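You operate a simulated robot arm through the tools that you are given. There is no shell and no other tool. Be economical: measure what you need, move in short steps, check, and stop when the job is done.

The job below is to be done with a simulated two-armed robot. You get a single attempt, and the scene is never put back.

JOB
On the top of the end table, fold the grey rag in half.

The check looks at the end state, three seconds after you hand in, the way a careful person would. Anything else that was tipped, shoved, dropped, spilled or broken makes it a failure. Flat cloth is picked up by pressing the open fingertips on it (5 to 10 N) and closing them slowly along it; thin cloth reads only 2 to 8 mm in the jaws.

ROBOT AND FRAMES
Two 7-joint arms with two-finger parallel grippers on one trunk, on a base that drives. Base frame: it is fixed to the floor where the robot stands at the start and does not move with it; the origin is under the middle of the robot, x ahead of it, y to its left, z up. Units: m, degrees, N and s.
The left shoulder is at the start at [0.07, 0.163, 1.02], the right one opposite. With the tool pointing down near the work surface each hand reaches from about 0.38 to 0.88 m from the robot's upright axis, wherever it stands, measured 20 degrees to its own side. Places, roughly: top of the end table [0.7, 0.1, 0.7]. Payload 3.43 kg a hand.
Tool frame (each hand has its own): the origin (TCP) lies between the finger pads and is the grasp point; the fingertips stand 0.034 m ahead of it; z points along the fingers, y is the line along which they close. The gripper opens to 0.128 m. The fingers are 0.024 m wide and 0.012 m thick; the gripper's body (0.048 by 0.13 m) begins 0.096 m behind the TCP.
Orientation is that of the tool frame in the base frame, as a unit quaternion [w, x, y, z]. With the fingers straight down and closing along the base's y, the tool's x points along the base's -x, its y along +y and its z along -z.

CONTROLS
- The arms move only by the tool jog_arm. It takes "left_targets", "right_targets" or both (then of equal length, played together; a hand with none holds still); each is a list of rows, each an object of numbers (a shift or turn left out is 0, a gripper value left out holds the last): "x", "y", "z": the shift along the base's x, y, z in m; "ax", "ay", "az": the turn, a rotation vector about the base's x, y, z in degrees. In form: [{"x": .., "y": .., "z": .., "ax": .., "ay": .., "az": ..}, ...]. A call has 1 to 20 rows; each row shifts and turns the commanded pose from where the row before left it. "left_hand" and "right_hand" are, for a hand that has rows, the opening, from 0 (shut) to 1 (fully open), set as the call begins (left out, the last holds). A row lasts 0.2 s, in which the tool goes at most 0.05 m and 8.6 degrees; a call with a longer step from one row to the next is refused whole, and so is a gripper value outside its range. A pose out of reach is approached as far as the arm can. The call stops where the force on the tool passes 40 N (or 10 N more than at its start, if that is more) or the arm is blocked; 0.2 s more then pass. The fingers move at their own pace (about 0.153 m/s each) and stop on an object; they squeeze with about 37 N. The grip force told is the motor's: it shows also when the fingers shut on nothing. Time passes only in rows, and 0.2 s behind the last, so rows that do not move let the fingers close. It gives the time, the measured TCP pose, the force on the tool (base axes), the opening and the grip force at its end, in the units of the frame above (readings bear some noise).
- Cameras (640 x 400 px; columns grow to the right, rows downward): "scene" is now at [0.1227, 0.0128, 1.2316]; the picture's right is [0.14, -0.99, 0.00], its down [-0.70, -0.10, -0.71] and it looks along [0.70, 0.10, -0.71] (base axes); focal length 256 px, centre (320, 200). "left" rides on the left gripper at [0.076, 0.011, -0.16] in its tool frame; the picture's right is [-0.15, 0.99, 0.00], its down [-0.88, -0.13, -0.46] and it looks along [-0.45, -0.07, 0.89] (tool axes); focal length 234 px, centre (320, 200). "right" rides on the right gripper at [0.076, -0.011, -0.16] in its tool frame; the picture's right is [0.15, 0.99, 0.00], its down [-0.88, 0.13, -0.46] and it looks along [-0.45, 0.07, 0.89] (tool axes); focal length 234 px, centre (320, 200). There is no depth. A picture from a camera that has moved, and an enlarged one, comes with that camera's place and axes in the base frame and with its lens. The place of the scene camera against the robot may be out by one fixed shift of up to 0.012 m in any direction.
- grab_frame(camera): a new picture of that camera. It takes no simulated time.
- raise_lower(by): slides the trunk up (or, below 0, down) by that many m; the arms and the scene camera ride with it, the base frame stays. It gives what a move gives, with no picture.
- base_move(legs): drives the robot by 1 to 6 legs, each [ahead, left, turn to the left] in m, m and degrees, along the robot's own axes; the way and the turn of a leg run together, so that a leg with both is an arc; at most 1.5 m and 180 degrees a leg. The arms and the cameras ride along, it lands a little off, and it stops where it bumps. It gives what a move gives.
- turn_head(pan, tilt): turns the head with the scene camera to pan (to the left, within 86 degrees either way) and tilt (down, from -29 to 69), counted from straight ahead of the robot. It gives what a move gives.
- close_up(camera, box): a new picture of the part [left, top, right, bottom] of that camera's present view, enlarged. It takes no simulated time.
- job_done(): hands the job in; it is judged then, once.

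Work in short steps. Places have to be worked out from the pictures, the camera data and where the tool is seen: move nearer, look again, correct. Check each grasp and each placing, and mend what went wrong. You have 120 turns and 92 pictures in all, those below and enlarged ones among them. Open the grippers and draw the arms clear of the work before you hand the job in, unless the task says otherwise; then end with one line.

The tools are called after ">>>" by a JSON object that holds its "method" and its "body". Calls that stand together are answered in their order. jog_arm: Moves the arms, as the interface text tells. Its arguments: {"type":"object","properties":{"left_targets":{"type":"array","items":{"type":"object","properties":{"x":{"type":"number"},"y":{"type":"number"},"z":{"type":"number"},"ax":{"type":"number"},"ay":{"type":"number"},"az":{"type":"number"}}}},"left_hand":{"type":"number"},"right_targets":{"type":"array","items":{"type":"object","properties":{"x":{"type":"number"},"y":{"type":"number"},"z":{"type":"number"},"ax":{"type":"number"},"ay":{"type":"number"},"az":{"type":"number"}}}},"right_hand":{"type":"number"}},"required":[]} The other tools are called the same way: raise_lower (by) slides the trunk up or down; base_move (legs) drives the base; turn_head (pan, tilt) turns the head that bears the scene camera; grab_frame (camera) takes a picture; close_up (camera, box) takes an enlarged picture of a part of a camera's view; job_done () hands the job in.

At the start:

```text
t: 0.0
left_ee_pos: [0.6477, 0.3199, 0.8551]
left_ee_rot: [0.001, -0.001, 1.0, 0.0]
left_contact_force: [-0.7, -0.2, 0.3]
left_grip_width: 0.1282
left_finger_force: 0.0
right_ee_pos: [0.649, -0.335, 0.8474]
right_ee_rot: [-0.001, -0.001, 1.0, 0.0]
right_contact_force: [0.9, 0.4, -0.2]
right_grip_width: 0.1278
right_finger_force: 0.1
trunk travel left (down, up): [-0.5, 0.44]
robot x, y, heading: [-0.0017, -0.0009, -0.1]
head pan, tilt: [8.3, 45.1]
```

scene: 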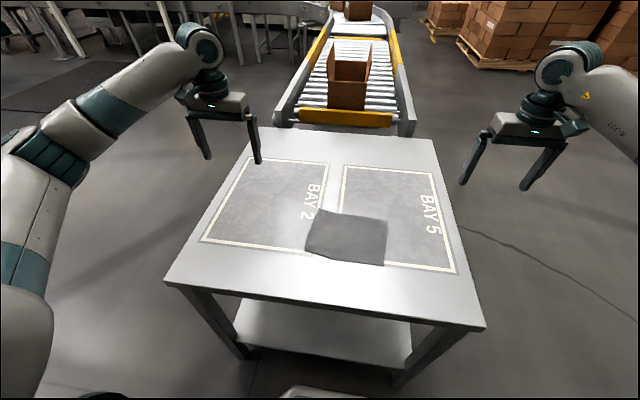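
right: 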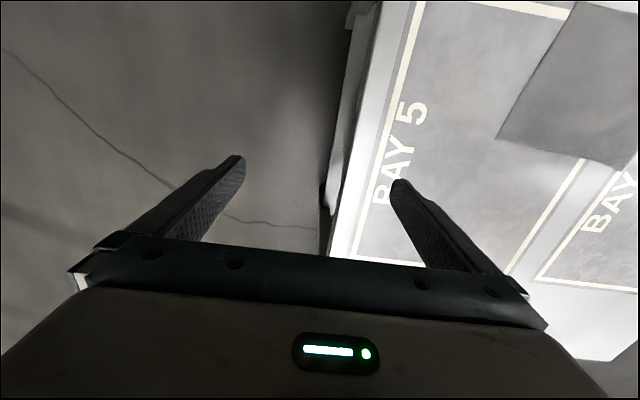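
left: 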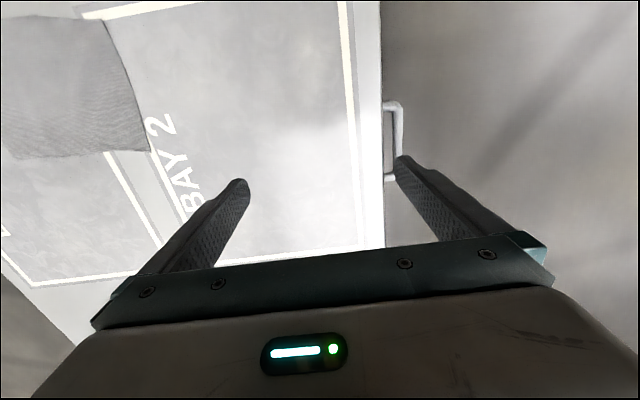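

The wrist and scene views agree if the table top is at z≈0.70, not 0.646. That puts the rag at about x 0.46–0.605, y −0.10–0.095. I'll turn both hands so they close along x, bring them above the near corners at a safe height and check again.

>>> {"method": "jog_arm", "body": {"left_targets": [{"x": -0.0145, "y": -0.0165, "az": -7.5}, {"x": -0.0145, "y": -0.0165, "az": -7.5}, {"x": -0.0145, "y": -0.0165, "az": -7.5}, {"x": -0.0145, "y": -0.0165, "az": -7.5}, {"x": -0.0145, "y": -0.0165, "az": -7.5}, {"x": -0.0145, "y": -0.0165, "az": -7.5}, {"x": -0.0145, "y": -0.0165, "az": -7.5}, {"x": -0.0145, "y": -0.0165, "az": -7.5}, {"x": -0.0145, "y": -0.0165, "az": -7.5}, {"x": -0.0145, "y": -0.0165, "az": -7.5}, {"x": -0.0145, "y": -0.0165, "az": -7.5}, {"x": -0.0145, "y": -0.0165, "az": -7.5}, {}], "right_targets": [{"x": -0.0145, "y": 0.0165, "az": 7.5}, {"x": -0.0145, "y": 0.0165, "az": 7.5}, {"x": -0.0145, "y": 0.0165, "az": 7.5}, {"x": -0.0145, "y": 0.0165, "az": 7.5}, {"x": -0.0145, "y": 0.0165, "az": 7.5}, {"x": -0.0145, "y": 0.0165, "az": 7.5}, {"x": -0.0145, "y": 0.0165, "az": 7.5}, {"x": -0.0145, "y": 0.0165, "az": 7.5}, {"x": -0.0145, "y": 0.0165, "az": 7.5}, {"x": -0.0145, "y": 0.0165, "az": 7.5}, {"x": -0.0145, "y": 0.0165, "az": 7.5}, {"x": -0.0145, "y": 0.0165, "az": 7.5}, {}], "left_hand": 0.25, "right_hand": 0.25}}

>>> {"method": "grab_frame", "body": {"camera": "scene"}}

>>> {"method": "grab_frame", "body": {"camera": "left"}}

>>> {"method": "grab_frame", "body": {"camera": "right"}}

```text
t: 2.8
left_ee_pos: [0.4729, 0.1202, 0.8556]
left_ee_rot: [0.0, 0.707, 0.707, 0.0]
left_contact_force: [0.3, 0.6, -0.4]
left_grip_width: 0.0321
left_finger_force: 0.2
right_ee_pos: [0.4943, -0.1464, 0.8345]
right_ee_rot: [0.003, -0.626, 0.779, -0.003]
right_contact_force: [0.2, -0.9, -0.3]
right_grip_width: 0.0319
right_finger_force: 0.0
right hand out of reach, approached as far as the arm can: row 10, 11, 12
trunk travel left (down, up): [-0.5, 0.44]
robot x, y, heading: [-0.001, 0.0035, -0.2]
head pan, tilt: [8.3, 45.1]
```

```text
88 pictures are left
camera scene: at [0.1232, 0.0121, 1.2315], right [0.14, -0.99, 0.0], down [-0.7, -0.1, -0.7], along [0.7, 0.1, -0.71], focal length 256 px, centre (320, 200)
```

scene: 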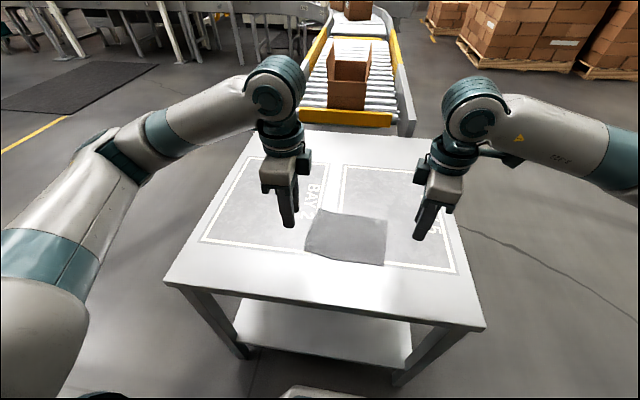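

```text
87 pictures are left
camera left: at [0.484, 0.1971, 1.0152], right [0.99, -0.15, 0.0], down [-0.13, -0.88, 0.46], along [-0.07, -0.45, -0.89], focal length 234 px, centre (320, 200)
```

left: 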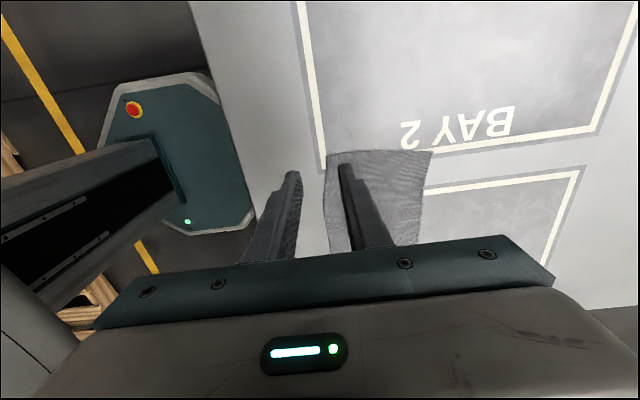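

```text
86 pictures are left
camera right: at [0.4883, -0.2225, 0.9944], right [-1.0, 0.07, -0.01], down [0.06, 0.89, 0.46], along [0.04, 0.45, -0.89], focal length 234 px, centre (320, 200)
```

right: 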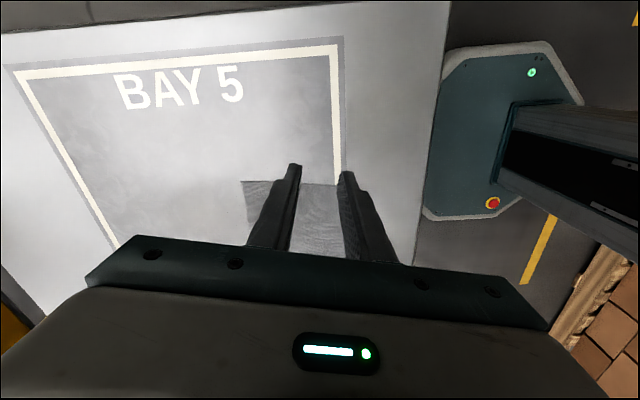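

The left hand reached its pose. The right was limited at close range and stopped about 10° short, so I'll back the base up a little to give both arms more room.

>>> {"method": "base_move", "body": {"legs": [[-0.12, 0, 0]]}}

>>> {"method": "jog_arm", "body": {"left_targets": [{"x": 0.04}, {"x": 0.04}, {"x": 0.02}, {}, {}], "right_targets": [{"x": 0.04}, {"x": 0.04}, {"x": 0.02}, {}, {}]}}

```text
t: 4.0
left_ee_pos: [0.3516, 0.1213, 0.8552]
left_ee_rot: [0.0, 0.707, 0.707, 0.0]
left_contact_force: [-0.4, 0.3, -0.2]
left_grip_width: 0.0321
left_finger_force: 0.0
right_ee_pos: [0.372, -0.146, 0.8367]
right_ee_rot: [0.004, -0.626, 0.78, -0.004]
right_contact_force: [0.0, -0.1, 0.7]
right_grip_width: 0.032
right_finger_force: 0.1
trunk travel left (down, up): [-0.5, 0.44]
robot x, y, heading: [-0.1213, 0.0016, -0.3]
head pan, tilt: [8.3, 45.1]
```

```text
t: 5.2
left_ee_pos: [0.4521, 0.1193, 0.856]
left_ee_rot: [0.001, 0.707, 0.707, 0.0]
left_contact_force: [1.0, 0.4, -0.2]
left_grip_width: 0.032
left_finger_force: 0.1
right_ee_pos: [0.3739, -0.1468, 0.8339]
right_ee_rot: [0.003, -0.626, 0.78, -0.004]
right_contact_force: [0.2, 0.4, -0.1]
right_grip_width: 0.032
right_finger_force: 0.1
right hand out of reach, approached as far as the arm can: row 1, 2, 3
trunk travel left (down, up): [-0.5, 0.44]
robot x, y, heading: [-0.1187, 0.0009, -0.1]
head pan, tilt: [8.3, 45.1]
```

The right hand is stuck at a wrist limit, so I'll turn it back and see if it frees.

>>> {"method": "jog_arm", "body": {"right_targets": [{"az": -8}, {"az": -8}, {"az": -8}, {"az": -6}, {}, {}]}}

```text
t: 6.6
left_ee_pos: [0.4514, 0.12, 0.856]
left_ee_rot: [0.0, 0.707, 0.707, 0.0]
left_contact_force: [0.0, -0.5, 0.1]
left_grip_width: 0.0321
left_finger_force: 0.1
right_ee_pos: [0.3725, -0.1452, 0.835]
right_ee_rot: [0.002, -0.403, 0.915, -0.004]
right_contact_force: [0.0, 0.3, 0.2]
right_grip_width: 0.032
right_finger_force: 0.1
trunk travel left (down, up): [-0.5, 0.44]
robot x, y, heading: [-0.1211, -0.0007, -0.1]
head pan, tilt: [8.3, 45.1]
```

>>> {"method": "jog_arm", "body": {"right_targets": [{"x": 0.03, "y": 0.01}, {"x": 0.03, "y": 0.01, "az": 8}, {"x": 0.02, "y": 0.01, "az": 8}, {"az": 8}, {"az": 8}, {"az": 8}, {"az": 2.5}, {}, {}]}}

```text
t: 8.6
left_ee_pos: [0.4522, 0.1194, 0.8557]
left_ee_rot: [0.0, 0.707, 0.707, 0.0]
left_contact_force: [-0.6, -0.1, -0.1]
left_grip_width: 0.0322
left_finger_force: 0.1
right_ee_pos: [0.4521, -0.1153, 0.8349]
right_ee_rot: [0.002, -0.556, 0.831, -0.003]
right_contact_force: [-0.2, -0.5, -0.4]
right_grip_width: 0.0322
right_finger_force: 0.0
right hand out of reach, approached as far as the arm can: row 4, 5, 6
trunk travel left (down, up): [-0.5, 0.44]
robot x, y, heading: [-0.1216, -0.0002, -0.1]
head pan, tilt: [8.3, 45.1]
```

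The right wrist stops near +67°, so I'll turn it the other way to −90°, which gives the same closing line.

>>> {"method": "jog_arm", "body": {"right_targets": [{"az": -8.3}, {"az": -8.3}, {"az": -8.3}, {"az": -8.3}, {"az": -8.3}, {"az": -8.3}, {"az": -8.3}, {"az": -8.3}, {"az": -8.3}, {"az": -8.3}, {"az": -8.3}, {"az": -8.3}, {"az": -8.3}, {"az": -8.3}, {"az": -8.3}, {"az": -8.3}, {"az": -8.3}, {"az": -8.3}, {"az": -8.1}, {}]}}

>>> {"method": "grab_frame", "body": {"camera": "scene"}}

>>> {"method": "grab_frame", "body": {"camera": "right"}}

>>> {"method": "grab_frame", "body": {"camera": "left"}}

```text
t: 12.8
left_ee_pos: [0.4517, 0.1195, 0.8564]
left_ee_rot: [-0.001, 0.707, 0.707, 0.0]
left_contact_force: [-0.4, 0.4, 0.3]
left_grip_width: 0.032
left_finger_force: 0.1
right_ee_pos: [0.4532, -0.1161, 0.8341]
right_ee_rot: [-0.004, 0.692, 0.722, -0.004]
right_contact_force: [0.3, 0.0, -0.2]
right_grip_width: 0.0322
right_finger_force: 0.0
trunk travel left (down, up): [-0.5, 0.44]
robot x, y, heading: [-0.1207, 0.0007, -0.3]
head pan, tilt: [8.3, 45.1]
```

```text
85 pictures are left
camera scene: at [0.0023, 0.0127, 1.2316], right [0.14, -0.99, 0.0], down [-0.7, -0.1, -0.71], along [0.7, 0.1, -0.71], focal length 256 px, centre (320, 200)
```

scene: 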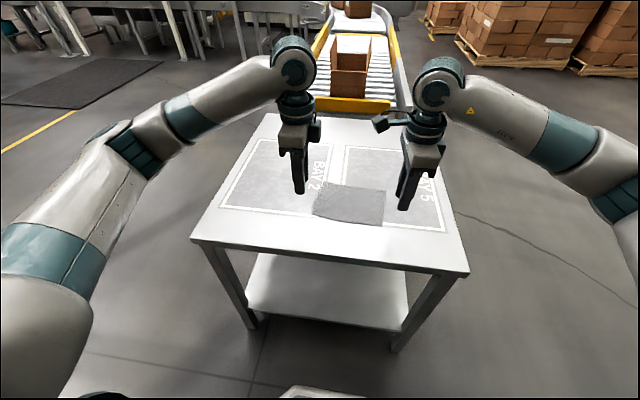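

```text
84 pictures are left
camera right: at [0.4405, -0.0402, 0.9949], right [0.98, 0.19, -0.01], down [0.17, -0.87, 0.46], along [0.08, -0.45, -0.89], focal length 234 px, centre (320, 200)
```

right: 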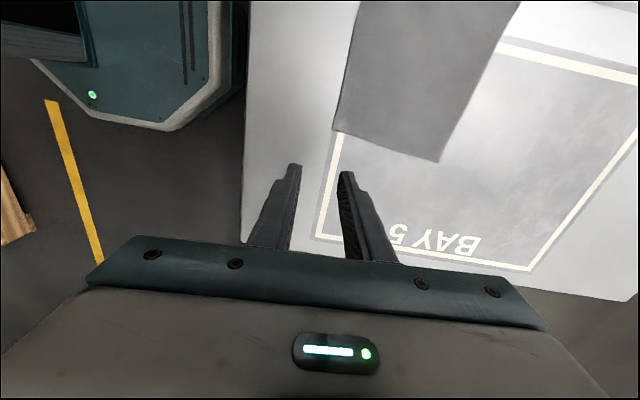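

```text
83 pictures are left
camera left: at [0.4634, 0.1953, 1.0159], right [0.99, -0.15, 0.0], down [-0.13, -0.88, 0.46], along [-0.07, -0.45, -0.89], focal length 234 px, centre (320, 200)
```

left: 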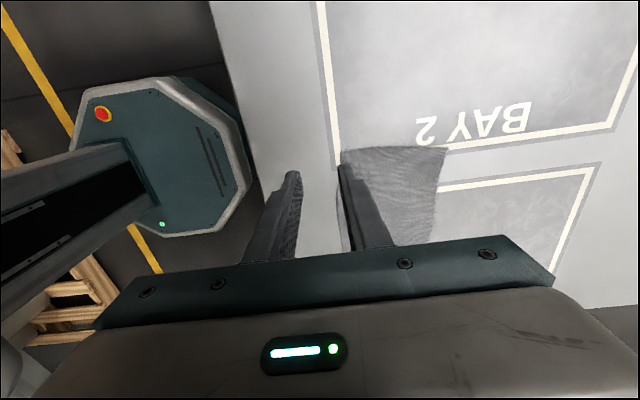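

Near corners come out at about D(0.478, 0.105) and C(0.464, −0.092), with the rag turned about −5°. I'll hover both hands 1.5 cm inside the near edge, one at each corner, aligned to the rag, then check clearance.

>>> {"method": "jog_arm", "body": {"left_targets": [{"x": 0.02, "y": -0.015, "z": -0.025, "az": -3}, {"x": 0.02, "y": -0.0165, "z": -0.025, "az": -2}, {"z": -0.03}, {}], "right_targets": [{"x": 0.014, "y": 0.018, "z": -0.02, "az": -4}, {"x": 0.013, "y": 0.02, "z": -0.02, "az": -3}, {"z": -0.02}, {}]}}

>>> {"method": "close_up", "body": {"camera": "scene", "box": [220, 40, 480, 240]}}

>>> {"method": "grab_frame", "body": {"camera": "right"}}

>>> {"method": "grab_frame", "body": {"camera": "left"}}

```text
t: 13.8
left_ee_pos: [0.4932, 0.0878, 0.7763]
left_ee_rot: [0.001, 0.737, 0.676, 0.0]
left_contact_force: [-0.3, 0.1, 0.3]
left_grip_width: 0.0319
left_finger_force: 0.2
right_ee_pos: [0.4797, -0.0778, 0.7757]
right_ee_rot: [-0.003, 0.734, 0.679, -0.004]
right_contact_force: [-1.0, 0.6, 0.6]
right_grip_width: 0.0318
right_finger_force: 0.0
trunk travel left (down, up): [-0.5, 0.44]
robot x, y, heading: [-0.1188, -0.0047, -0.1]
head pan, tilt: [8.3, 45.1]
```

```text
2.00 times, centred on (350, 140) of scene
camera zoom: at [0.002, 0.0127, 1.2316], right [0.14, -0.99, 0.0], down [-0.7, -0.1, -0.71], along [0.7, 0.1, -0.71], focal length 511 px, centre (260, 320)
```

zoom: 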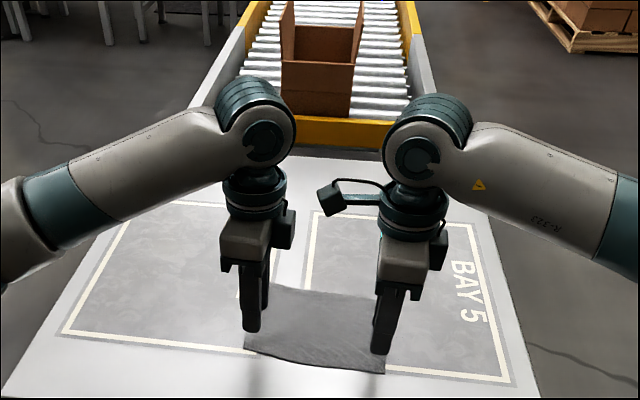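

```text
81 pictures are left
camera right: at [0.4768, -0.0006, 0.9355], right [1.0, 0.07, -0.01], down [0.06, -0.89, 0.46], along [0.02, -0.46, -0.89], focal length 234 px, centre (320, 200)
```

right: 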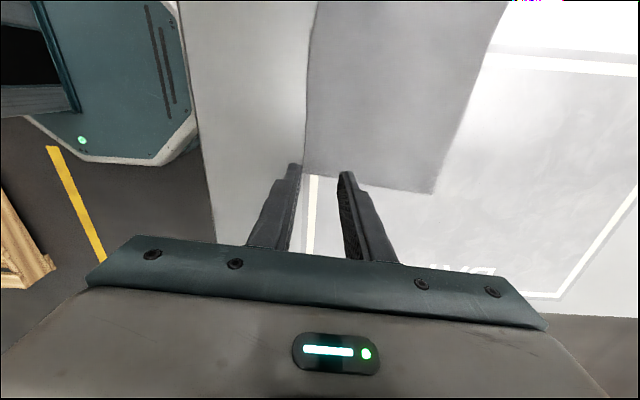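

```text
80 pictures are left
camera left: at [0.5119, 0.1625, 0.9367], right [0.97, -0.23, 0.0], down [-0.21, -0.87, 0.46], along [-0.11, -0.44, -0.89], focal length 234 px, centre (320, 200)
```

left: 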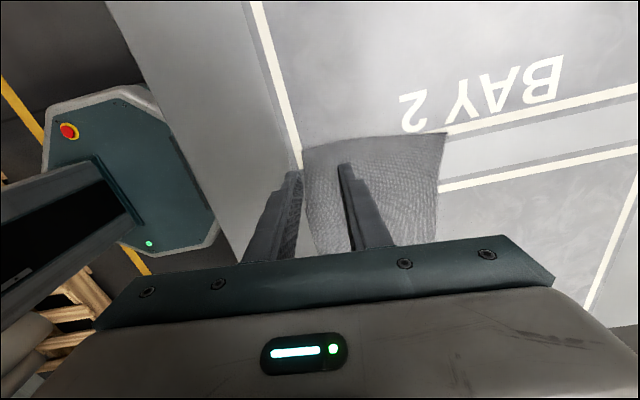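

The fingers straddle a spot about 1.5 cm inside the near edge at both corners, and the hands have room. I'll lower to just above the expected surface.

>>> {"method": "jog_arm", "body": {"left_targets": [{"z": -0.015}, {"z": -0.012}, {"z": -0.005}, {"z": -0.003}, {}], "right_targets": [{"z": -0.015}, {"z": -0.012}, {"z": -0.005}, {"z": -0.003}, {}]}}

>>> {"method": "close_up", "body": {"camera": "scene", "box": [280, 140, 420, 240]}}

```text
t: 15.0
left_ee_pos: [0.4917, 0.0891, 0.7404]
left_ee_rot: [0.0, 0.737, 0.676, 0.0]
left_contact_force: [0.3, -0.5, 0.6]
left_grip_width: 0.0319
left_finger_force: 0.0
right_ee_pos: [0.4796, -0.0784, 0.7396]
right_ee_rot: [-0.004, 0.734, 0.679, -0.004]
right_contact_force: [-1.3, 0.2, 0.2]
right_grip_width: 0.0321
right_finger_force: 0.0
trunk travel left (down, up): [-0.5, 0.44]
robot x, y, heading: [-0.1189, -0.0023, -0.2]
head pan, tilt: [8.3, 45.1]
```

```text
4.00 times, centred on (350, 190) of scene
camera zoom: at [0.0023, 0.0127, 1.2316], right [0.14, -0.99, 0.0], down [-0.7, -0.1, -0.71], along [0.7, 0.1, -0.71], focal length 1022 px, centre (200, 240)
```

zoom: 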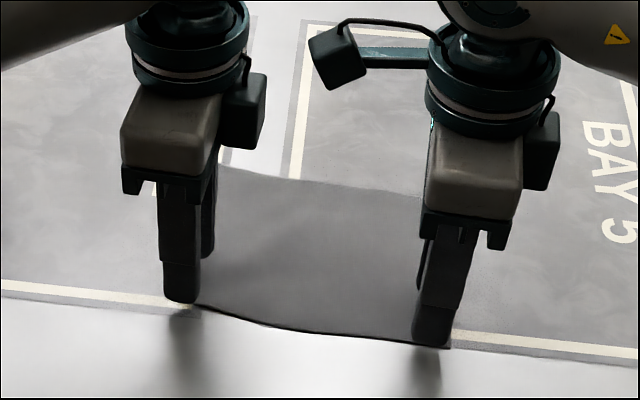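

Both near fingertips sit on the edge, slightly too close to the corners. I'll shift each hand inward about 4 mm and creep down to contact.

>>> {"method": "jog_arm", "body": {"left_targets": [{"y": -0.005}, {"z": -0.003}, {"z": -0.002}, {}], "right_targets": [{"y": 0.004}, {"z": -0.003}, {"z": -0.002}, {}]}}

```text
t: 16.0
left_ee_pos: [0.4919, 0.0852, 0.736]
left_ee_rot: [0.0, 0.737, 0.675, 0.0]
left_contact_force: [0.2, -0.1, -0.7]
left_grip_width: 0.032
left_finger_force: 0.0
right_ee_pos: [0.4811, -0.0744, 0.735]
right_ee_rot: [-0.003, 0.734, 0.679, -0.004]
right_contact_force: [0.3, -0.2, 0.9]
right_grip_width: 0.0319
right_finger_force: 0.0
trunk travel left (down, up): [-0.5, 0.44]
robot x, y, heading: [-0.1234, -0.0004, -0.3]
head pan, tilt: [8.3, 45.1]
```

No contact yet at z≈0.7355, so I'll keep creeping down in 1.5 mm steps.

>>> {"method": "jog_arm", "body": {"left_targets": [{"z": -0.0015}, {"z": -0.0015}, {}], "right_targets": [{"z": -0.0015}, {"z": -0.0015}, {}]}}

```text
t: 16.8
left_ee_pos: [0.4925, 0.086, 0.7336]
left_ee_rot: [0.0, 0.737, 0.676, 0.001]
left_contact_force: [0.0, 0.0, 0.4]
left_grip_width: 0.0323
left_finger_force: 0.0
right_ee_pos: [0.4806, -0.0725, 0.7314]
right_ee_rot: [-0.004, 0.734, 0.679, -0.002]
right_contact_force: [-0.3, -0.4, 4.6]
right_grip_width: 0.0319
right_finger_force: 0.0
trunk travel left (down, up): [-0.5, 0.44]
robot x, y, heading: [-0.121, -0.0007, -0.2]
head pan, tilt: [8.3, 45.1]
```

The right hand touches at z≈0.7315 with 4.6 N. Next I'll lower the left by 2.5 mm and the right a little more.

>>> {"method": "jog_arm", "body": {"left_targets": [{"z": -0.0015}, {"z": -0.001}, {}], "right_targets": [{"z": -0.0005}, {}, {}]}}

```text
t: 17.6
left_ee_pos: [0.4921, 0.0862, 0.7311]
left_ee_rot: [0.001, 0.737, 0.675, 0.0]
left_contact_force: [-0.2, 1.3, 7.8]
left_grip_width: 0.0321
left_finger_force: 0.5
right_ee_pos: [0.4786, -0.073, 0.732]
right_ee_rot: [-0.003, 0.734, 0.679, -0.004]
right_contact_force: [1.2, 0.4, 6.2]
right_grip_width: 0.0323
right_finger_force: 0.1
trunk travel left (down, up): [-0.5, 0.44]
robot x, y, heading: [-0.1207, 0.0002, -0.1]
head pan, tilt: [8.3, 45.1]
```

Both hands now press at 6–8 N, so I'll close the fingers slowly in steps.

>>> {"method": "jog_arm", "body": {"left_targets": [{}, {}], "right_targets": [{}, {}], "left_hand": 0.19, "right_hand": 0.19}}

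>>> {"method": "jog_arm", "body": {"left_targets": [{}, {}], "right_targets": [{}, {}], "left_hand": 0.14, "right_hand": 0.14}}

>>> {"method": "jog_arm", "body": {"left_targets": [{}, {}], "right_targets": [{}, {}], "left_hand": 0.09, "right_hand": 0.09}}

>>> {"method": "close_up", "body": {"camera": "scene", "box": [280, 140, 420, 240]}}

```text
t: 18.2
left_ee_pos: [0.4922, 0.0855, 0.7307]
left_ee_rot: [0.001, 0.738, 0.675, 0.001]
left_contact_force: [1.4, -0.4, 10.8]
left_grip_width: 0.0238
left_finger_force: 0.1
right_ee_pos: [0.4792, -0.0746, 0.7317]
right_ee_rot: [-0.003, 0.734, 0.679, -0.003]
right_contact_force: [-0.4, 0.0, 5.9]
right_grip_width: 0.0238
right_finger_force: 0.1
trunk travel left (down, up): [-0.5, 0.44]
robot x, y, heading: [-0.1205, -0.0, -0.2]
head pan, tilt: [8.3, 45.1]
```

```text
t: 18.8
left_ee_pos: [0.4918, 0.0854, 0.7308]
left_ee_rot: [0.001, 0.737, 0.676, 0.001]
left_contact_force: [0.8, -0.4, 13.6]
left_grip_width: 0.0173
left_finger_force: 0.1
right_ee_pos: [0.4794, -0.0752, 0.732]
right_ee_rot: [-0.004, 0.734, 0.679, -0.004]
right_contact_force: [-1.0, 0.9, 5.2]
right_grip_width: 0.0178
right_finger_force: 0.0
trunk travel left (down, up): [-0.5, 0.44]
robot x, y, heading: [-0.121, 0.0006, -0.1]
head pan, tilt: [8.3, 45.1]
```

```text
t: 19.4
left_ee_pos: [0.4923, 0.085, 0.731]
left_ee_rot: [0.001, 0.737, 0.676, 0.001]
left_contact_force: [1.2, -0.6, 15.3]
left_grip_width: 0.0104
left_finger_force: 0.1
right_ee_pos: [0.4797, -0.0744, 0.7313]
right_ee_rot: [-0.003, 0.734, 0.679, -0.003]
right_contact_force: [0.3, 0.4, 4.1]
right_grip_width: 0.0113
right_finger_force: 0.1
trunk travel left (down, up): [-0.5, 0.44]
robot x, y, heading: [-0.1203, -0.0, -0.2]
head pan, tilt: [8.3, 45.1]
```

```text
4.00 times, centred on (350, 190) of scene
camera zoom: at [0.0004, 0.0125, 1.2318], right [0.14, -0.99, 0.0], down [-0.7, -0.1, -0.71], along [0.7, 0.1, -0.71], focal length 1022 px, centre (200, 240)
```

zoom: 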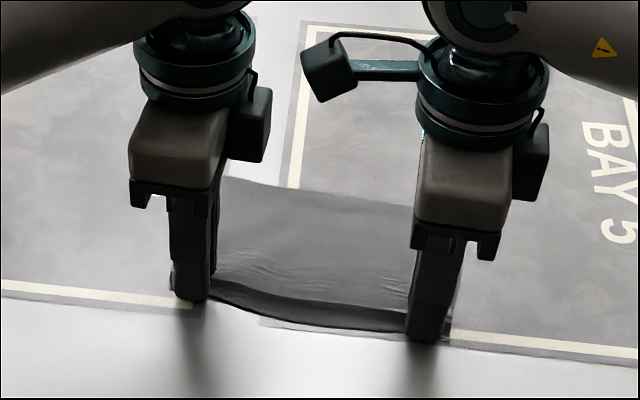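

A ridge has gathered between the fingers on both sides. Left force is 15 N, so I'll ease it up slightly and close fully.

>>> {"method": "jog_arm", "body": {"left_targets": [{"z": 0.0005}, {}, {}], "right_targets": [{"z": -0.0003}, {}, {}], "left_hand": 0.04, "right_hand": 0.04}}

>>> {"method": "jog_arm", "body": {"left_targets": [{}, {}, {}], "right_targets": [{}, {}, {}], "left_hand": 0, "right_hand": 0}}

>>> {"method": "close_up", "body": {"camera": "scene", "box": [280, 140, 420, 240]}}

```text
t: 20.2
left_ee_pos: [0.4922, 0.0856, 0.7324]
left_ee_rot: [0.0, 0.737, 0.676, 0.001]
left_contact_force: [3.2, -0.6, 17.7]
left_grip_width: 0.0051
left_finger_force: 0.1
right_ee_pos: [0.4796, -0.0741, 0.7319]
right_ee_rot: [-0.003, 0.735, 0.678, -0.003]
right_contact_force: [-0.6, 0.7, 1.4]
right_grip_width: 0.005
right_finger_force: 0.1
trunk travel left (down, up): [-0.5, 0.44]
robot x, y, heading: [-0.1169, 0.0002, -0.1]
head pan, tilt: [8.3, 45.1]
```

```text
t: 21.0
left_ee_pos: [0.4918, 0.0857, 0.7309]
left_ee_rot: [0.0, 0.737, 0.675, 0.0]
left_contact_force: [4.0, -0.6, 21.1]
left_grip_width: 0.0022
left_finger_force: 37.0
right_ee_pos: [0.4799, -0.0739, 0.7326]
right_ee_rot: [-0.003, 0.734, 0.679, -0.003]
right_contact_force: [0.3, 0.8, 0.4]
right_grip_width: 0.0022
right_finger_force: 36.7
trunk travel left (down, up): [-0.5, 0.44]
robot x, y, heading: [-0.1221, -0.0002, -0.3]
head pan, tilt: [8.3, 45.1]
```

```text
4.00 times, centred on (350, 190) of scene
camera zoom: at [0.0005, 0.0124, 1.2318], right [0.14, -0.99, 0.0], down [-0.7, -0.1, -0.71], along [0.7, 0.1, -0.71], focal length 1022 px, centre (200, 240)
```

zoom: 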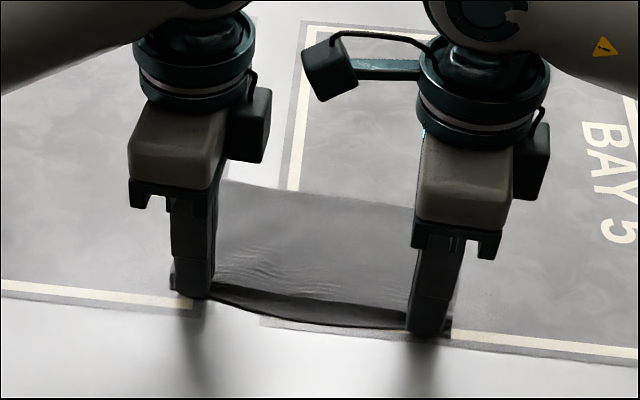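

Both grippers read 2.2 mm with full grip, which fits thin cloth. I'll lift 4 cm to check the hold.

>>> {"method": "jog_arm", "body": {"left_targets": [{"z": 0.01}, {"z": 0.01}, {"z": 0.01}, {"z": 0.01}, {}], "right_targets": [{"z": 0.01}, {"z": 0.01}, {"z": 0.01}, {"z": 0.01}, {}]}}

>>> {"method": "close_up", "body": {"camera": "scene", "box": [280, 140, 420, 240]}}

>>> {"method": "grab_frame", "body": {"camera": "left"}}

>>> {"method": "grab_frame", "body": {"camera": "right"}}

```text
t: 22.2
left_ee_pos: [0.4921, 0.0847, 0.7703]
left_ee_rot: [0.0, 0.737, 0.675, 0.001]
left_contact_force: [0.9, -0.1, 0.7]
left_grip_width: 0.0023
left_finger_force: 37.3
right_ee_pos: [0.4796, -0.073, 0.7702]
right_ee_rot: [-0.003, 0.734, 0.679, -0.005]
right_contact_force: [0.2, -0.8, -0.8]
right_grip_width: 0.0018
right_finger_force: 36.8
trunk travel left (down, up): [-0.5, 0.44]
robot x, y, heading: [-0.1195, 0.0012, -0.3]
head pan, tilt: [8.3, 45.1]
```

```text
4.00 times, centred on (350, 190) of scene
camera zoom: at [0.0025, 0.0127, 1.2315], right [0.14, -0.99, 0.0], down [-0.7, -0.1, -0.7], along [0.7, 0.1, -0.71], focal length 1022 px, centre (200, 240)
```

zoom: 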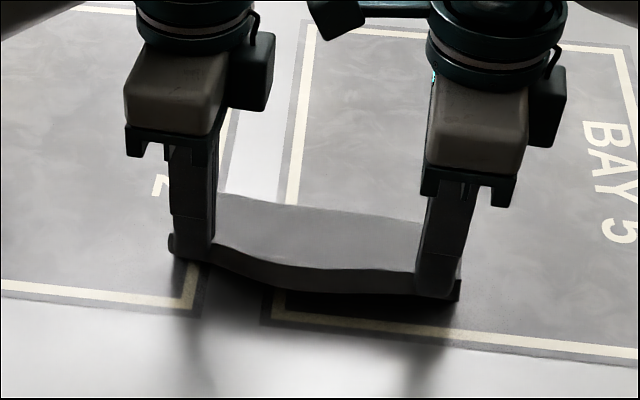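

```text
75 pictures are left
camera left: at [0.5101, 0.1597, 0.9295], right [0.97, -0.23, 0.0], down [-0.21, -0.87, 0.46], along [-0.11, -0.44, -0.89], focal length 234 px, centre (320, 200)
```

left: 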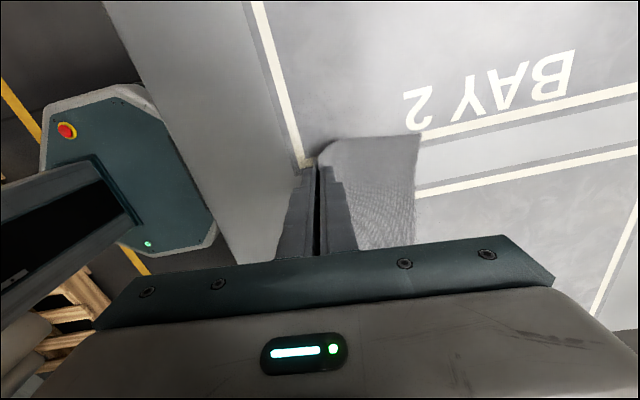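

```text
74 pictures are left
camera right: at [0.4775, 0.0033, 0.9304], right [1.0, 0.07, -0.01], down [0.07, -0.89, 0.46], along [0.02, -0.45, -0.89], focal length 234 px, centre (320, 200)
```

right: 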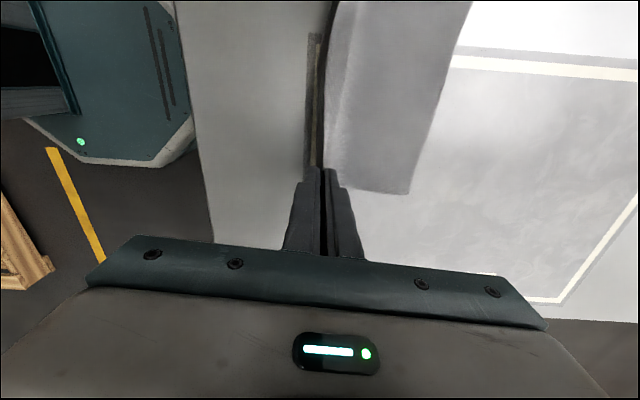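

Both corners are held firmly and the far edge now lies at about x≈0.58–0.59. I'll start the fold by moving up and forward, tilting the hands so the edge turns over.

>>> {"method": "jog_arm", "body": {"left_targets": [{"x": 0.0105, "y": -0.001, "z": 0.009, "ax": 0.5, "ay": 6}, {"x": 0.0105, "y": -0.001, "z": 0.009, "ax": 0.5, "ay": 6}, {"x": 0.0105, "y": -0.001, "z": 0.009, "ax": 0.5, "ay": 6}, {"x": 0.0105, "y": -0.001, "z": 0.009, "ax": 0.5, "ay": 6}, {}], "right_targets": [{"x": 0.0105, "y": -0.001, "z": 0.009, "ax": 0.5, "ay": 6}, {"x": 0.0105, "y": -0.001, "z": 0.009, "ax": 0.5, "ay": 6}, {"x": 0.0105, "y": -0.001, "z": 0.009, "ax": 0.5, "ay": 6}, {"x": 0.0105, "y": -0.001, "z": 0.009, "ax": 0.5, "ay": 6}, {}]}}

>>> {"method": "close_up", "body": {"camera": "scene", "box": [260, 100, 440, 230]}}

>>> {"method": "grab_frame", "body": {"camera": "right"}}

>>> {"method": "grab_frame", "body": {"camera": "left"}}

```text
t: 23.4
left_ee_pos: [0.5362, 0.082, 0.8056]
left_ee_rot: [-0.154, 0.721, 0.66, -0.142]
left_contact_force: [-0.9, -1.8, -0.4]
left_grip_width: 0.0026
left_finger_force: 36.9
right_ee_pos: [0.5209, -0.0783, 0.8084]
right_ee_rot: [-0.158, 0.717, 0.664, -0.144]
right_contact_force: [0.2, 1.5, -1.1]
right_grip_width: 0.0017
right_finger_force: 36.5
trunk travel left (down, up): [-0.5, 0.44]
robot x, y, heading: [-0.1182, 0.0, -0.1]
head pan, tilt: [8.3, 45.1]
```

```text
3.08 times, centred on (350, 165) of scene
camera zoom: at [0.0021, 0.0129, 1.2316], right [0.14, -0.99, 0.0], down [-0.7, -0.1, -0.71], along [0.7, 0.1, -0.71], focal length 786 px, centre (228, 308)
```

zoom: 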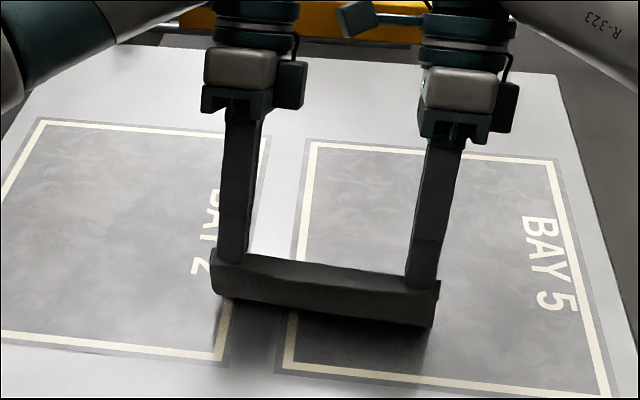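

```text
72 pictures are left
camera right: at [0.5845, -0.0071, 0.9576], right [0.91, 0.08, -0.41], down [0.24, -0.9, 0.36], along [-0.35, -0.42, -0.84], focal length 234 px, centre (320, 200)
```

right: 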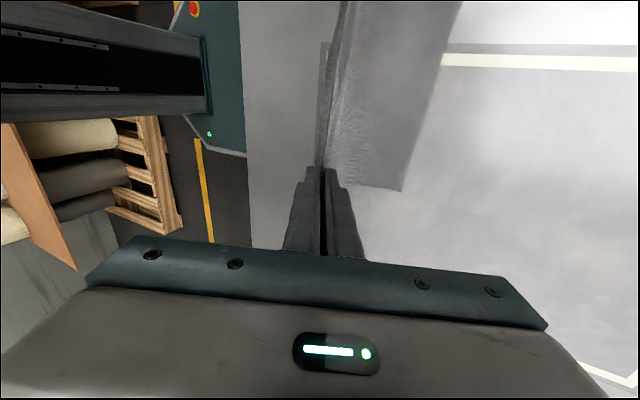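

```text
71 pictures are left
camera left: at [0.6175, 0.1511, 0.9469], right [0.89, -0.22, -0.4], down [-0.01, -0.88, 0.47], along [-0.46, -0.41, -0.78], focal length 234 px, centre (320, 200)
```

left: 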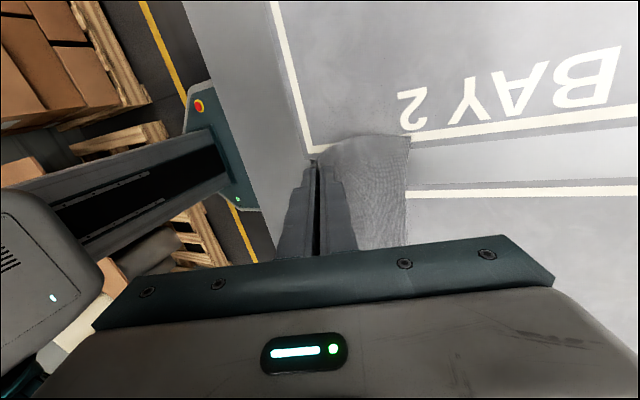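

The far edge hasn't moved and the flap is rising cleanly. I'll continue the arc over the fold line, tilting to about 40°.

>>> {"method": "jog_arm", "body": {"left_targets": [{"x": 0.0113, "y": -0.001, "z": -0.004, "ax": 0.4, "ay": 5.3}, {"x": 0.0113, "y": -0.001, "z": -0.006, "ax": 0.4, "ay": 5.3}, {"x": 0.0113, "y": -0.001, "z": -0.008, "ax": 0.4, "ay": 5.3}, {}], "right_targets": [{"x": 0.0113, "y": -0.0005, "z": -0.005, "ax": 0.4, "ay": 5.3}, {"x": 0.0113, "y": -0.0005, "z": -0.007, "ax": 0.4, "ay": 5.3}, {"x": 0.0113, "y": -0.0005, "z": -0.008, "ax": 0.4, "ay": 5.3}, {}]}}

>>> {"method": "close_up", "body": {"camera": "scene", "box": [260, 100, 440, 230]}}

>>> {"method": "grab_frame", "body": {"camera": "right"}}

>>> {"method": "grab_frame", "body": {"camera": "left"}}

```text
t: 24.4
left_ee_pos: [0.5456, 0.0718, 0.7877]
left_ee_rot: [-0.241, 0.699, 0.636, -0.22]
left_contact_force: [-0.2, -0.3, 0.6]
left_grip_width: 0.0018
left_finger_force: 37.0
left hand out of reach, approached as far as the arm can: row 3
right_ee_pos: [0.5495, -0.0793, 0.7918]
right_ee_rot: [-0.239, 0.695, 0.642, -0.22]
right_contact_force: [0.3, 0.5, -1.1]
right_grip_width: 0.0019
right_finger_force: 36.8
right hand out of reach, approached as far as the arm can: row 3
trunk travel left (down, up): [-0.5, 0.44]
robot x, y, heading: [-0.123, 0.0011, -0.1]
head pan, tilt: [8.3, 45.1]
```

```text
3.08 times, centred on (350, 165) of scene
camera zoom: at [0.0022, 0.0125, 1.2317], right [0.14, -0.99, 0.0], down [-0.7, -0.1, -0.71], along [0.7, 0.1, -0.71], focal length 786 px, centre (228, 308)
```

zoom: 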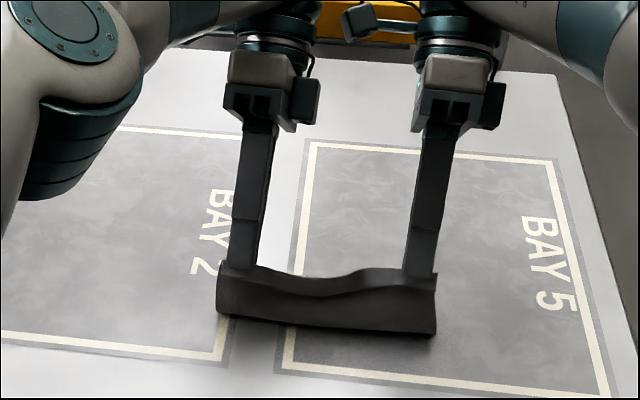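

```text
69 pictures are left
camera right: at [0.6455, -0.0111, 0.9254], right [0.79, 0.08, -0.61], down [0.31, -0.91, 0.28], along [-0.53, -0.41, -0.74], focal length 234 px, centre (320, 200)
```

right: 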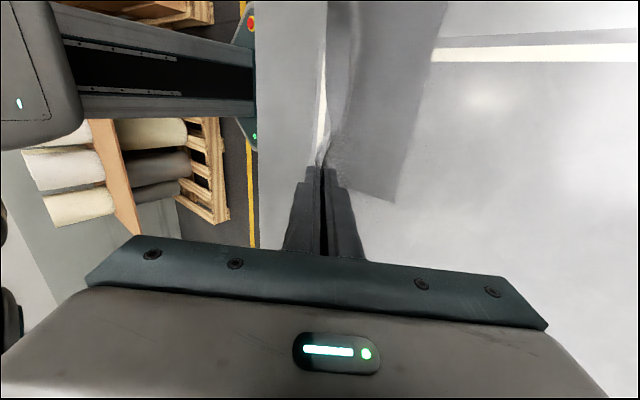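

```text
68 pictures are left
camera left: at [0.6594, 0.1386, 0.9057], right [0.76, -0.22, -0.61], down [0.1, -0.89, 0.44], along [-0.64, -0.39, -0.66], focal length 234 px, centre (320, 200)
```

left: 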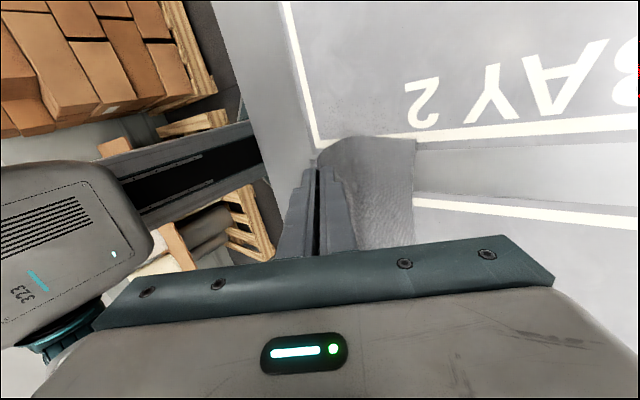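

Both arms reach their wrist limit near 38° tilt. I'll ease the tilt back to about 25° and continue forward and down toward the far edge.

>>> {"method": "jog_arm", "body": {"left_targets": [{"x": 0.008, "y": 0.003, "z": -0.002, "ay": -4.5}, {"x": 0.008, "y": 0.003, "z": -0.004, "ay": -4.5}, {"x": 0.008, "y": 0.003, "z": -0.006, "ay": -4}, {}], "right_targets": [{"x": 0.005, "z": -0.004, "ay": -4.5}, {"x": 0.004, "z": -0.005, "ay": -4.5}, {"x": 0.004, "z": -0.007, "ay": -4}, {}]}}

>>> {"method": "close_up", "body": {"camera": "scene", "box": [260, 100, 440, 230]}}

```text
t: 25.4
left_ee_pos: [0.5688, 0.0824, 0.7747]
left_ee_rot: [-0.177, 0.714, 0.66, -0.153]
left_contact_force: [-0.3, -2.5, 0.1]
left_grip_width: 0.0018
left_finger_force: 36.7
right_ee_pos: [0.563, -0.0806, 0.775]
right_ee_rot: [-0.181, 0.712, 0.661, -0.156]
right_contact_force: [1.1, 2.6, 0.6]
right_grip_width: 0.002
right_finger_force: 36.7
trunk travel left (down, up): [-0.5, 0.44]
robot x, y, heading: [-0.1197, -0.0021, -0.1]
head pan, tilt: [8.3, 45.1]
```

```text
3.08 times, centred on (350, 165) of scene
camera zoom: at [0.0023, 0.0128, 1.2316], right [0.14, -0.99, 0.0], down [-0.7, -0.1, -0.71], along [0.7, 0.1, -0.71], focal length 786 px, centre (228, 308)
```

zoom: 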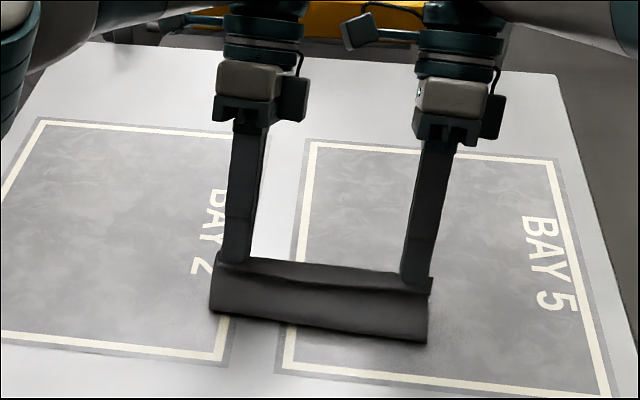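

The cloth is forming a clean fold with the front at x≈0.51. I'll bring the held edge down near the far edge.

>>> {"method": "jog_arm", "body": {"left_targets": [{"x": 0.006, "y": -0.001, "z": -0.008, "ay": -1}, {"x": 0.005, "z": -0.008, "ay": -1}, {"x": 0.004, "z": -0.008, "ay": -1}, {"z": -0.007}, {}], "right_targets": [{"x": 0.004, "y": 0.001, "z": -0.008, "ay": -1}, {"x": 0.004, "z": -0.008, "ay": -1}, {"x": 0.002, "z": -0.008, "ay": -1}, {"z": -0.007}, {}]}}

>>> {"method": "close_up", "body": {"camera": "scene", "box": [260, 100, 440, 230]}}

>>> {"method": "grab_frame", "body": {"camera": "right"}}

>>> {"method": "grab_frame", "body": {"camera": "left"}}

```text
t: 26.6
left_ee_pos: [0.5844, 0.0819, 0.7429]
left_ee_rot: [-0.16, 0.718, 0.664, -0.135]
left_contact_force: [0.4, -2.0, -0.3]
left_grip_width: 0.0023
left_finger_force: 36.7
right_ee_pos: [0.5746, -0.0796, 0.7461]
right_ee_rot: [-0.163, 0.715, 0.666, -0.137]
right_contact_force: [0.4, 1.0, -0.2]
right_grip_width: 0.0019
right_finger_force: 37.0
trunk travel left (down, up): [-0.5, 0.44]
robot x, y, heading: [-0.1226, 0.0016, -0.3]
head pan, tilt: [8.3, 45.1]
```

```text
3.08 times, centred on (350, 165) of scene
camera zoom: at [0.0021, 0.0127, 1.2316], right [0.14, -0.99, 0.0], down [-0.7, -0.1, -0.71], along [0.7, 0.1, -0.71], focal length 786 px, centre (228, 308)
```

zoom: 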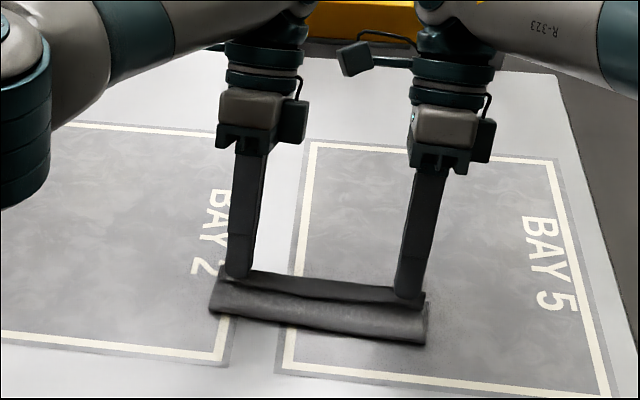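

```text
65 pictures are left
camera right: at [0.6358, -0.0109, 0.8976], right [0.91, 0.09, -0.41], down [0.24, -0.91, 0.34], along [-0.34, -0.41, -0.85], focal length 234 px, centre (320, 200)
```

right: 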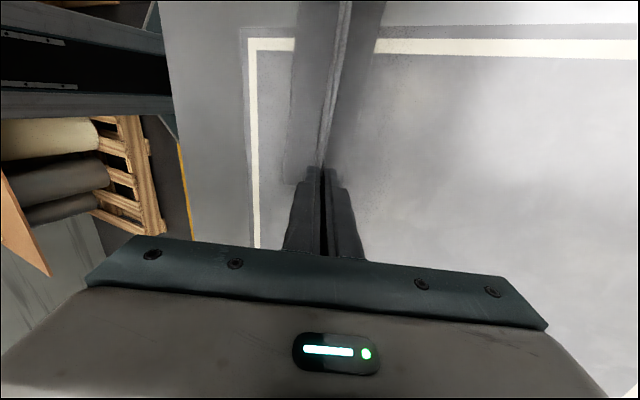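

```text
64 pictures are left
camera left: at [0.6652, 0.148, 0.8862], right [0.89, -0.21, -0.41], down [-0.01, -0.89, 0.45], along [-0.46, -0.4, -0.79], focal length 234 px, centre (320, 200)
```

left: 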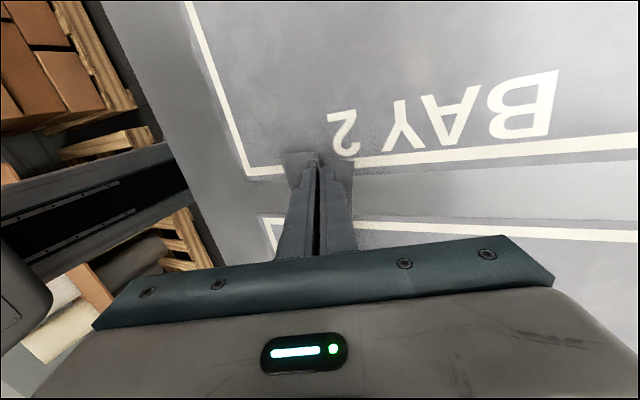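

The held edge is just above the lower layer, about 1–2 cm short of the far edge, with the flap and bunch to make up the rest. I'll lower gently to touch.

>>> {"method": "jog_arm", "body": {"left_targets": [{"x": 0.002, "z": -0.002}, {"z": -0.002}, {}], "right_targets": [{"x": 0.002, "z": -0.003}, {"z": -0.003}, {}]}}

```text
t: 27.4
left_ee_pos: [0.5868, 0.0822, 0.7395]
left_ee_rot: [-0.16, 0.719, 0.663, -0.134]
left_contact_force: [-0.8, -1.1, 0.9]
left_grip_width: 0.0019
left_finger_force: 36.9
right_ee_pos: [0.5751, -0.0801, 0.7392]
right_ee_rot: [-0.164, 0.715, 0.666, -0.136]
right_contact_force: [-1.0, 1.0, -0.3]
right_grip_width: 0.002
right_finger_force: 36.7
trunk travel left (down, up): [-0.5, 0.44]
robot x, y, heading: [-0.1206, 0.0013, -0.1]
head pan, tilt: [8.3, 45.1]
```

>>> {"method": "jog_arm", "body": {"left_targets": [{"z": -0.0015}, {"z": -0.001}, {}], "right_targets": [{"z": -0.0015}, {"z": -0.001}, {}]}}

```text
t: 28.2
left_ee_pos: [0.5864, 0.0831, 0.7381]
left_ee_rot: [-0.161, 0.718, 0.664, -0.135]
left_contact_force: [0.3, -1.1, -0.6]
left_grip_width: 0.002
left_finger_force: 36.8
right_ee_pos: [0.5753, -0.0787, 0.7364]
right_ee_rot: [-0.163, 0.715, 0.666, -0.137]
right_contact_force: [0.0, 0.7, -0.2]
right_grip_width: 0.0017
right_finger_force: 36.6
trunk travel left (down, up): [-0.5, 0.44]
robot x, y, heading: [-0.1228, -0.0015, -0.1]
head pan, tilt: [8.3, 45.1]
```

Held edge is about 5 mm above the table with almost no load. I'll open the fingers a little in place and look.

>>> {"method": "jog_arm", "body": {"left_targets": [{"z": 0.001}, {}, {}], "right_targets": [{"z": 0.002}, {}, {}], "left_hand": 0.14, "right_hand": 0.14}}

>>> {"method": "close_up", "body": {"camera": "scene", "box": [280, 130, 420, 230]}}

>>> {"method": "grab_frame", "body": {"camera": "right"}}

>>> {"method": "close_up", "body": {"camera": "left", "box": [220, 100, 420, 225]}}

```text
t: 29.0
left_ee_pos: [0.5863, 0.0817, 0.7388]
left_ee_rot: [-0.16, 0.718, 0.664, -0.134]
left_contact_force: [1.1, 0.5, 0.4]
left_grip_width: 0.0182
left_finger_force: 0.1
right_ee_pos: [0.5758, -0.078, 0.7386]
right_ee_rot: [-0.164, 0.715, 0.666, -0.137]
right_contact_force: [-0.3, -0.5, 0.1]
right_grip_width: 0.018
right_finger_force: 0.0
trunk travel left (down, up): [-0.5, 0.44]
robot x, y, heading: [-0.1175, 0.0005, -0.3]
head pan, tilt: [8.3, 45.1]
```

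```text
4.00 times, centred on (350, 180) of scene
camera zoom: at [0.0024, 0.0127, 1.2315], right [0.14, -0.99, 0.0], down [-0.7, -0.1, -0.71], along [0.7, 0.1, -0.71], focal length 1022 px, centre (200, 280)
```

zoom: 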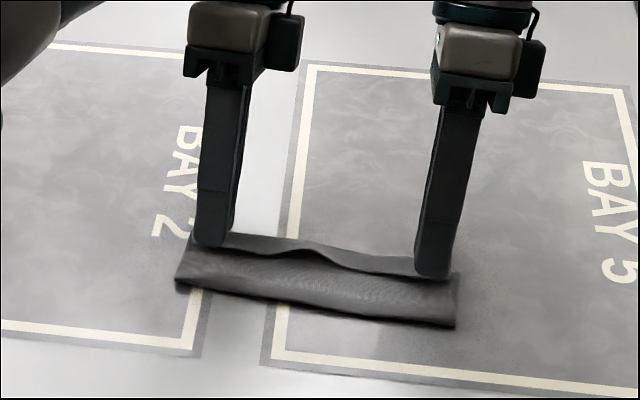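

```text
62 pictures are left
camera right: at [0.6388, -0.0104, 0.8904], right [0.91, 0.09, -0.41], down [0.24, -0.91, 0.34], along [-0.34, -0.41, -0.85], focal length 234 px, centre (320, 200)
```

right: 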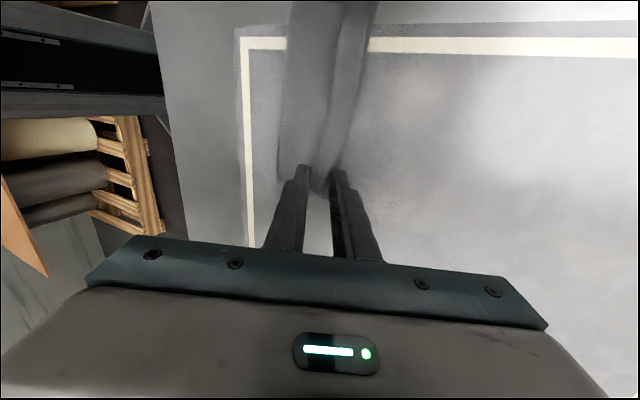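

```text
3.20 times, centred on (320, 162) of left
camera zoom: at [0.6683, 0.1488, 0.8807], right [0.89, -0.21, -0.41], down [-0.01, -0.89, 0.45], along [-0.46, -0.4, -0.79], focal length 749 px, centre (320, 320)
```

zoom: 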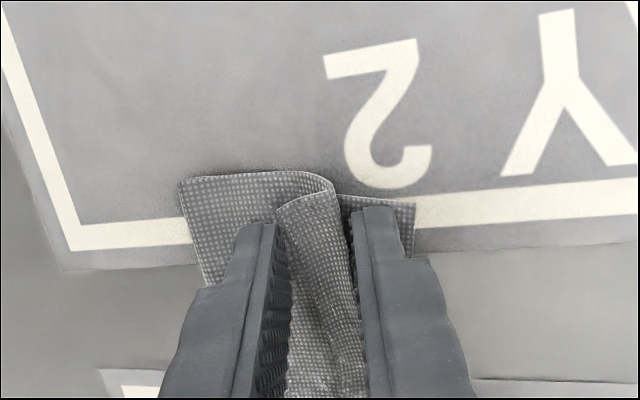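

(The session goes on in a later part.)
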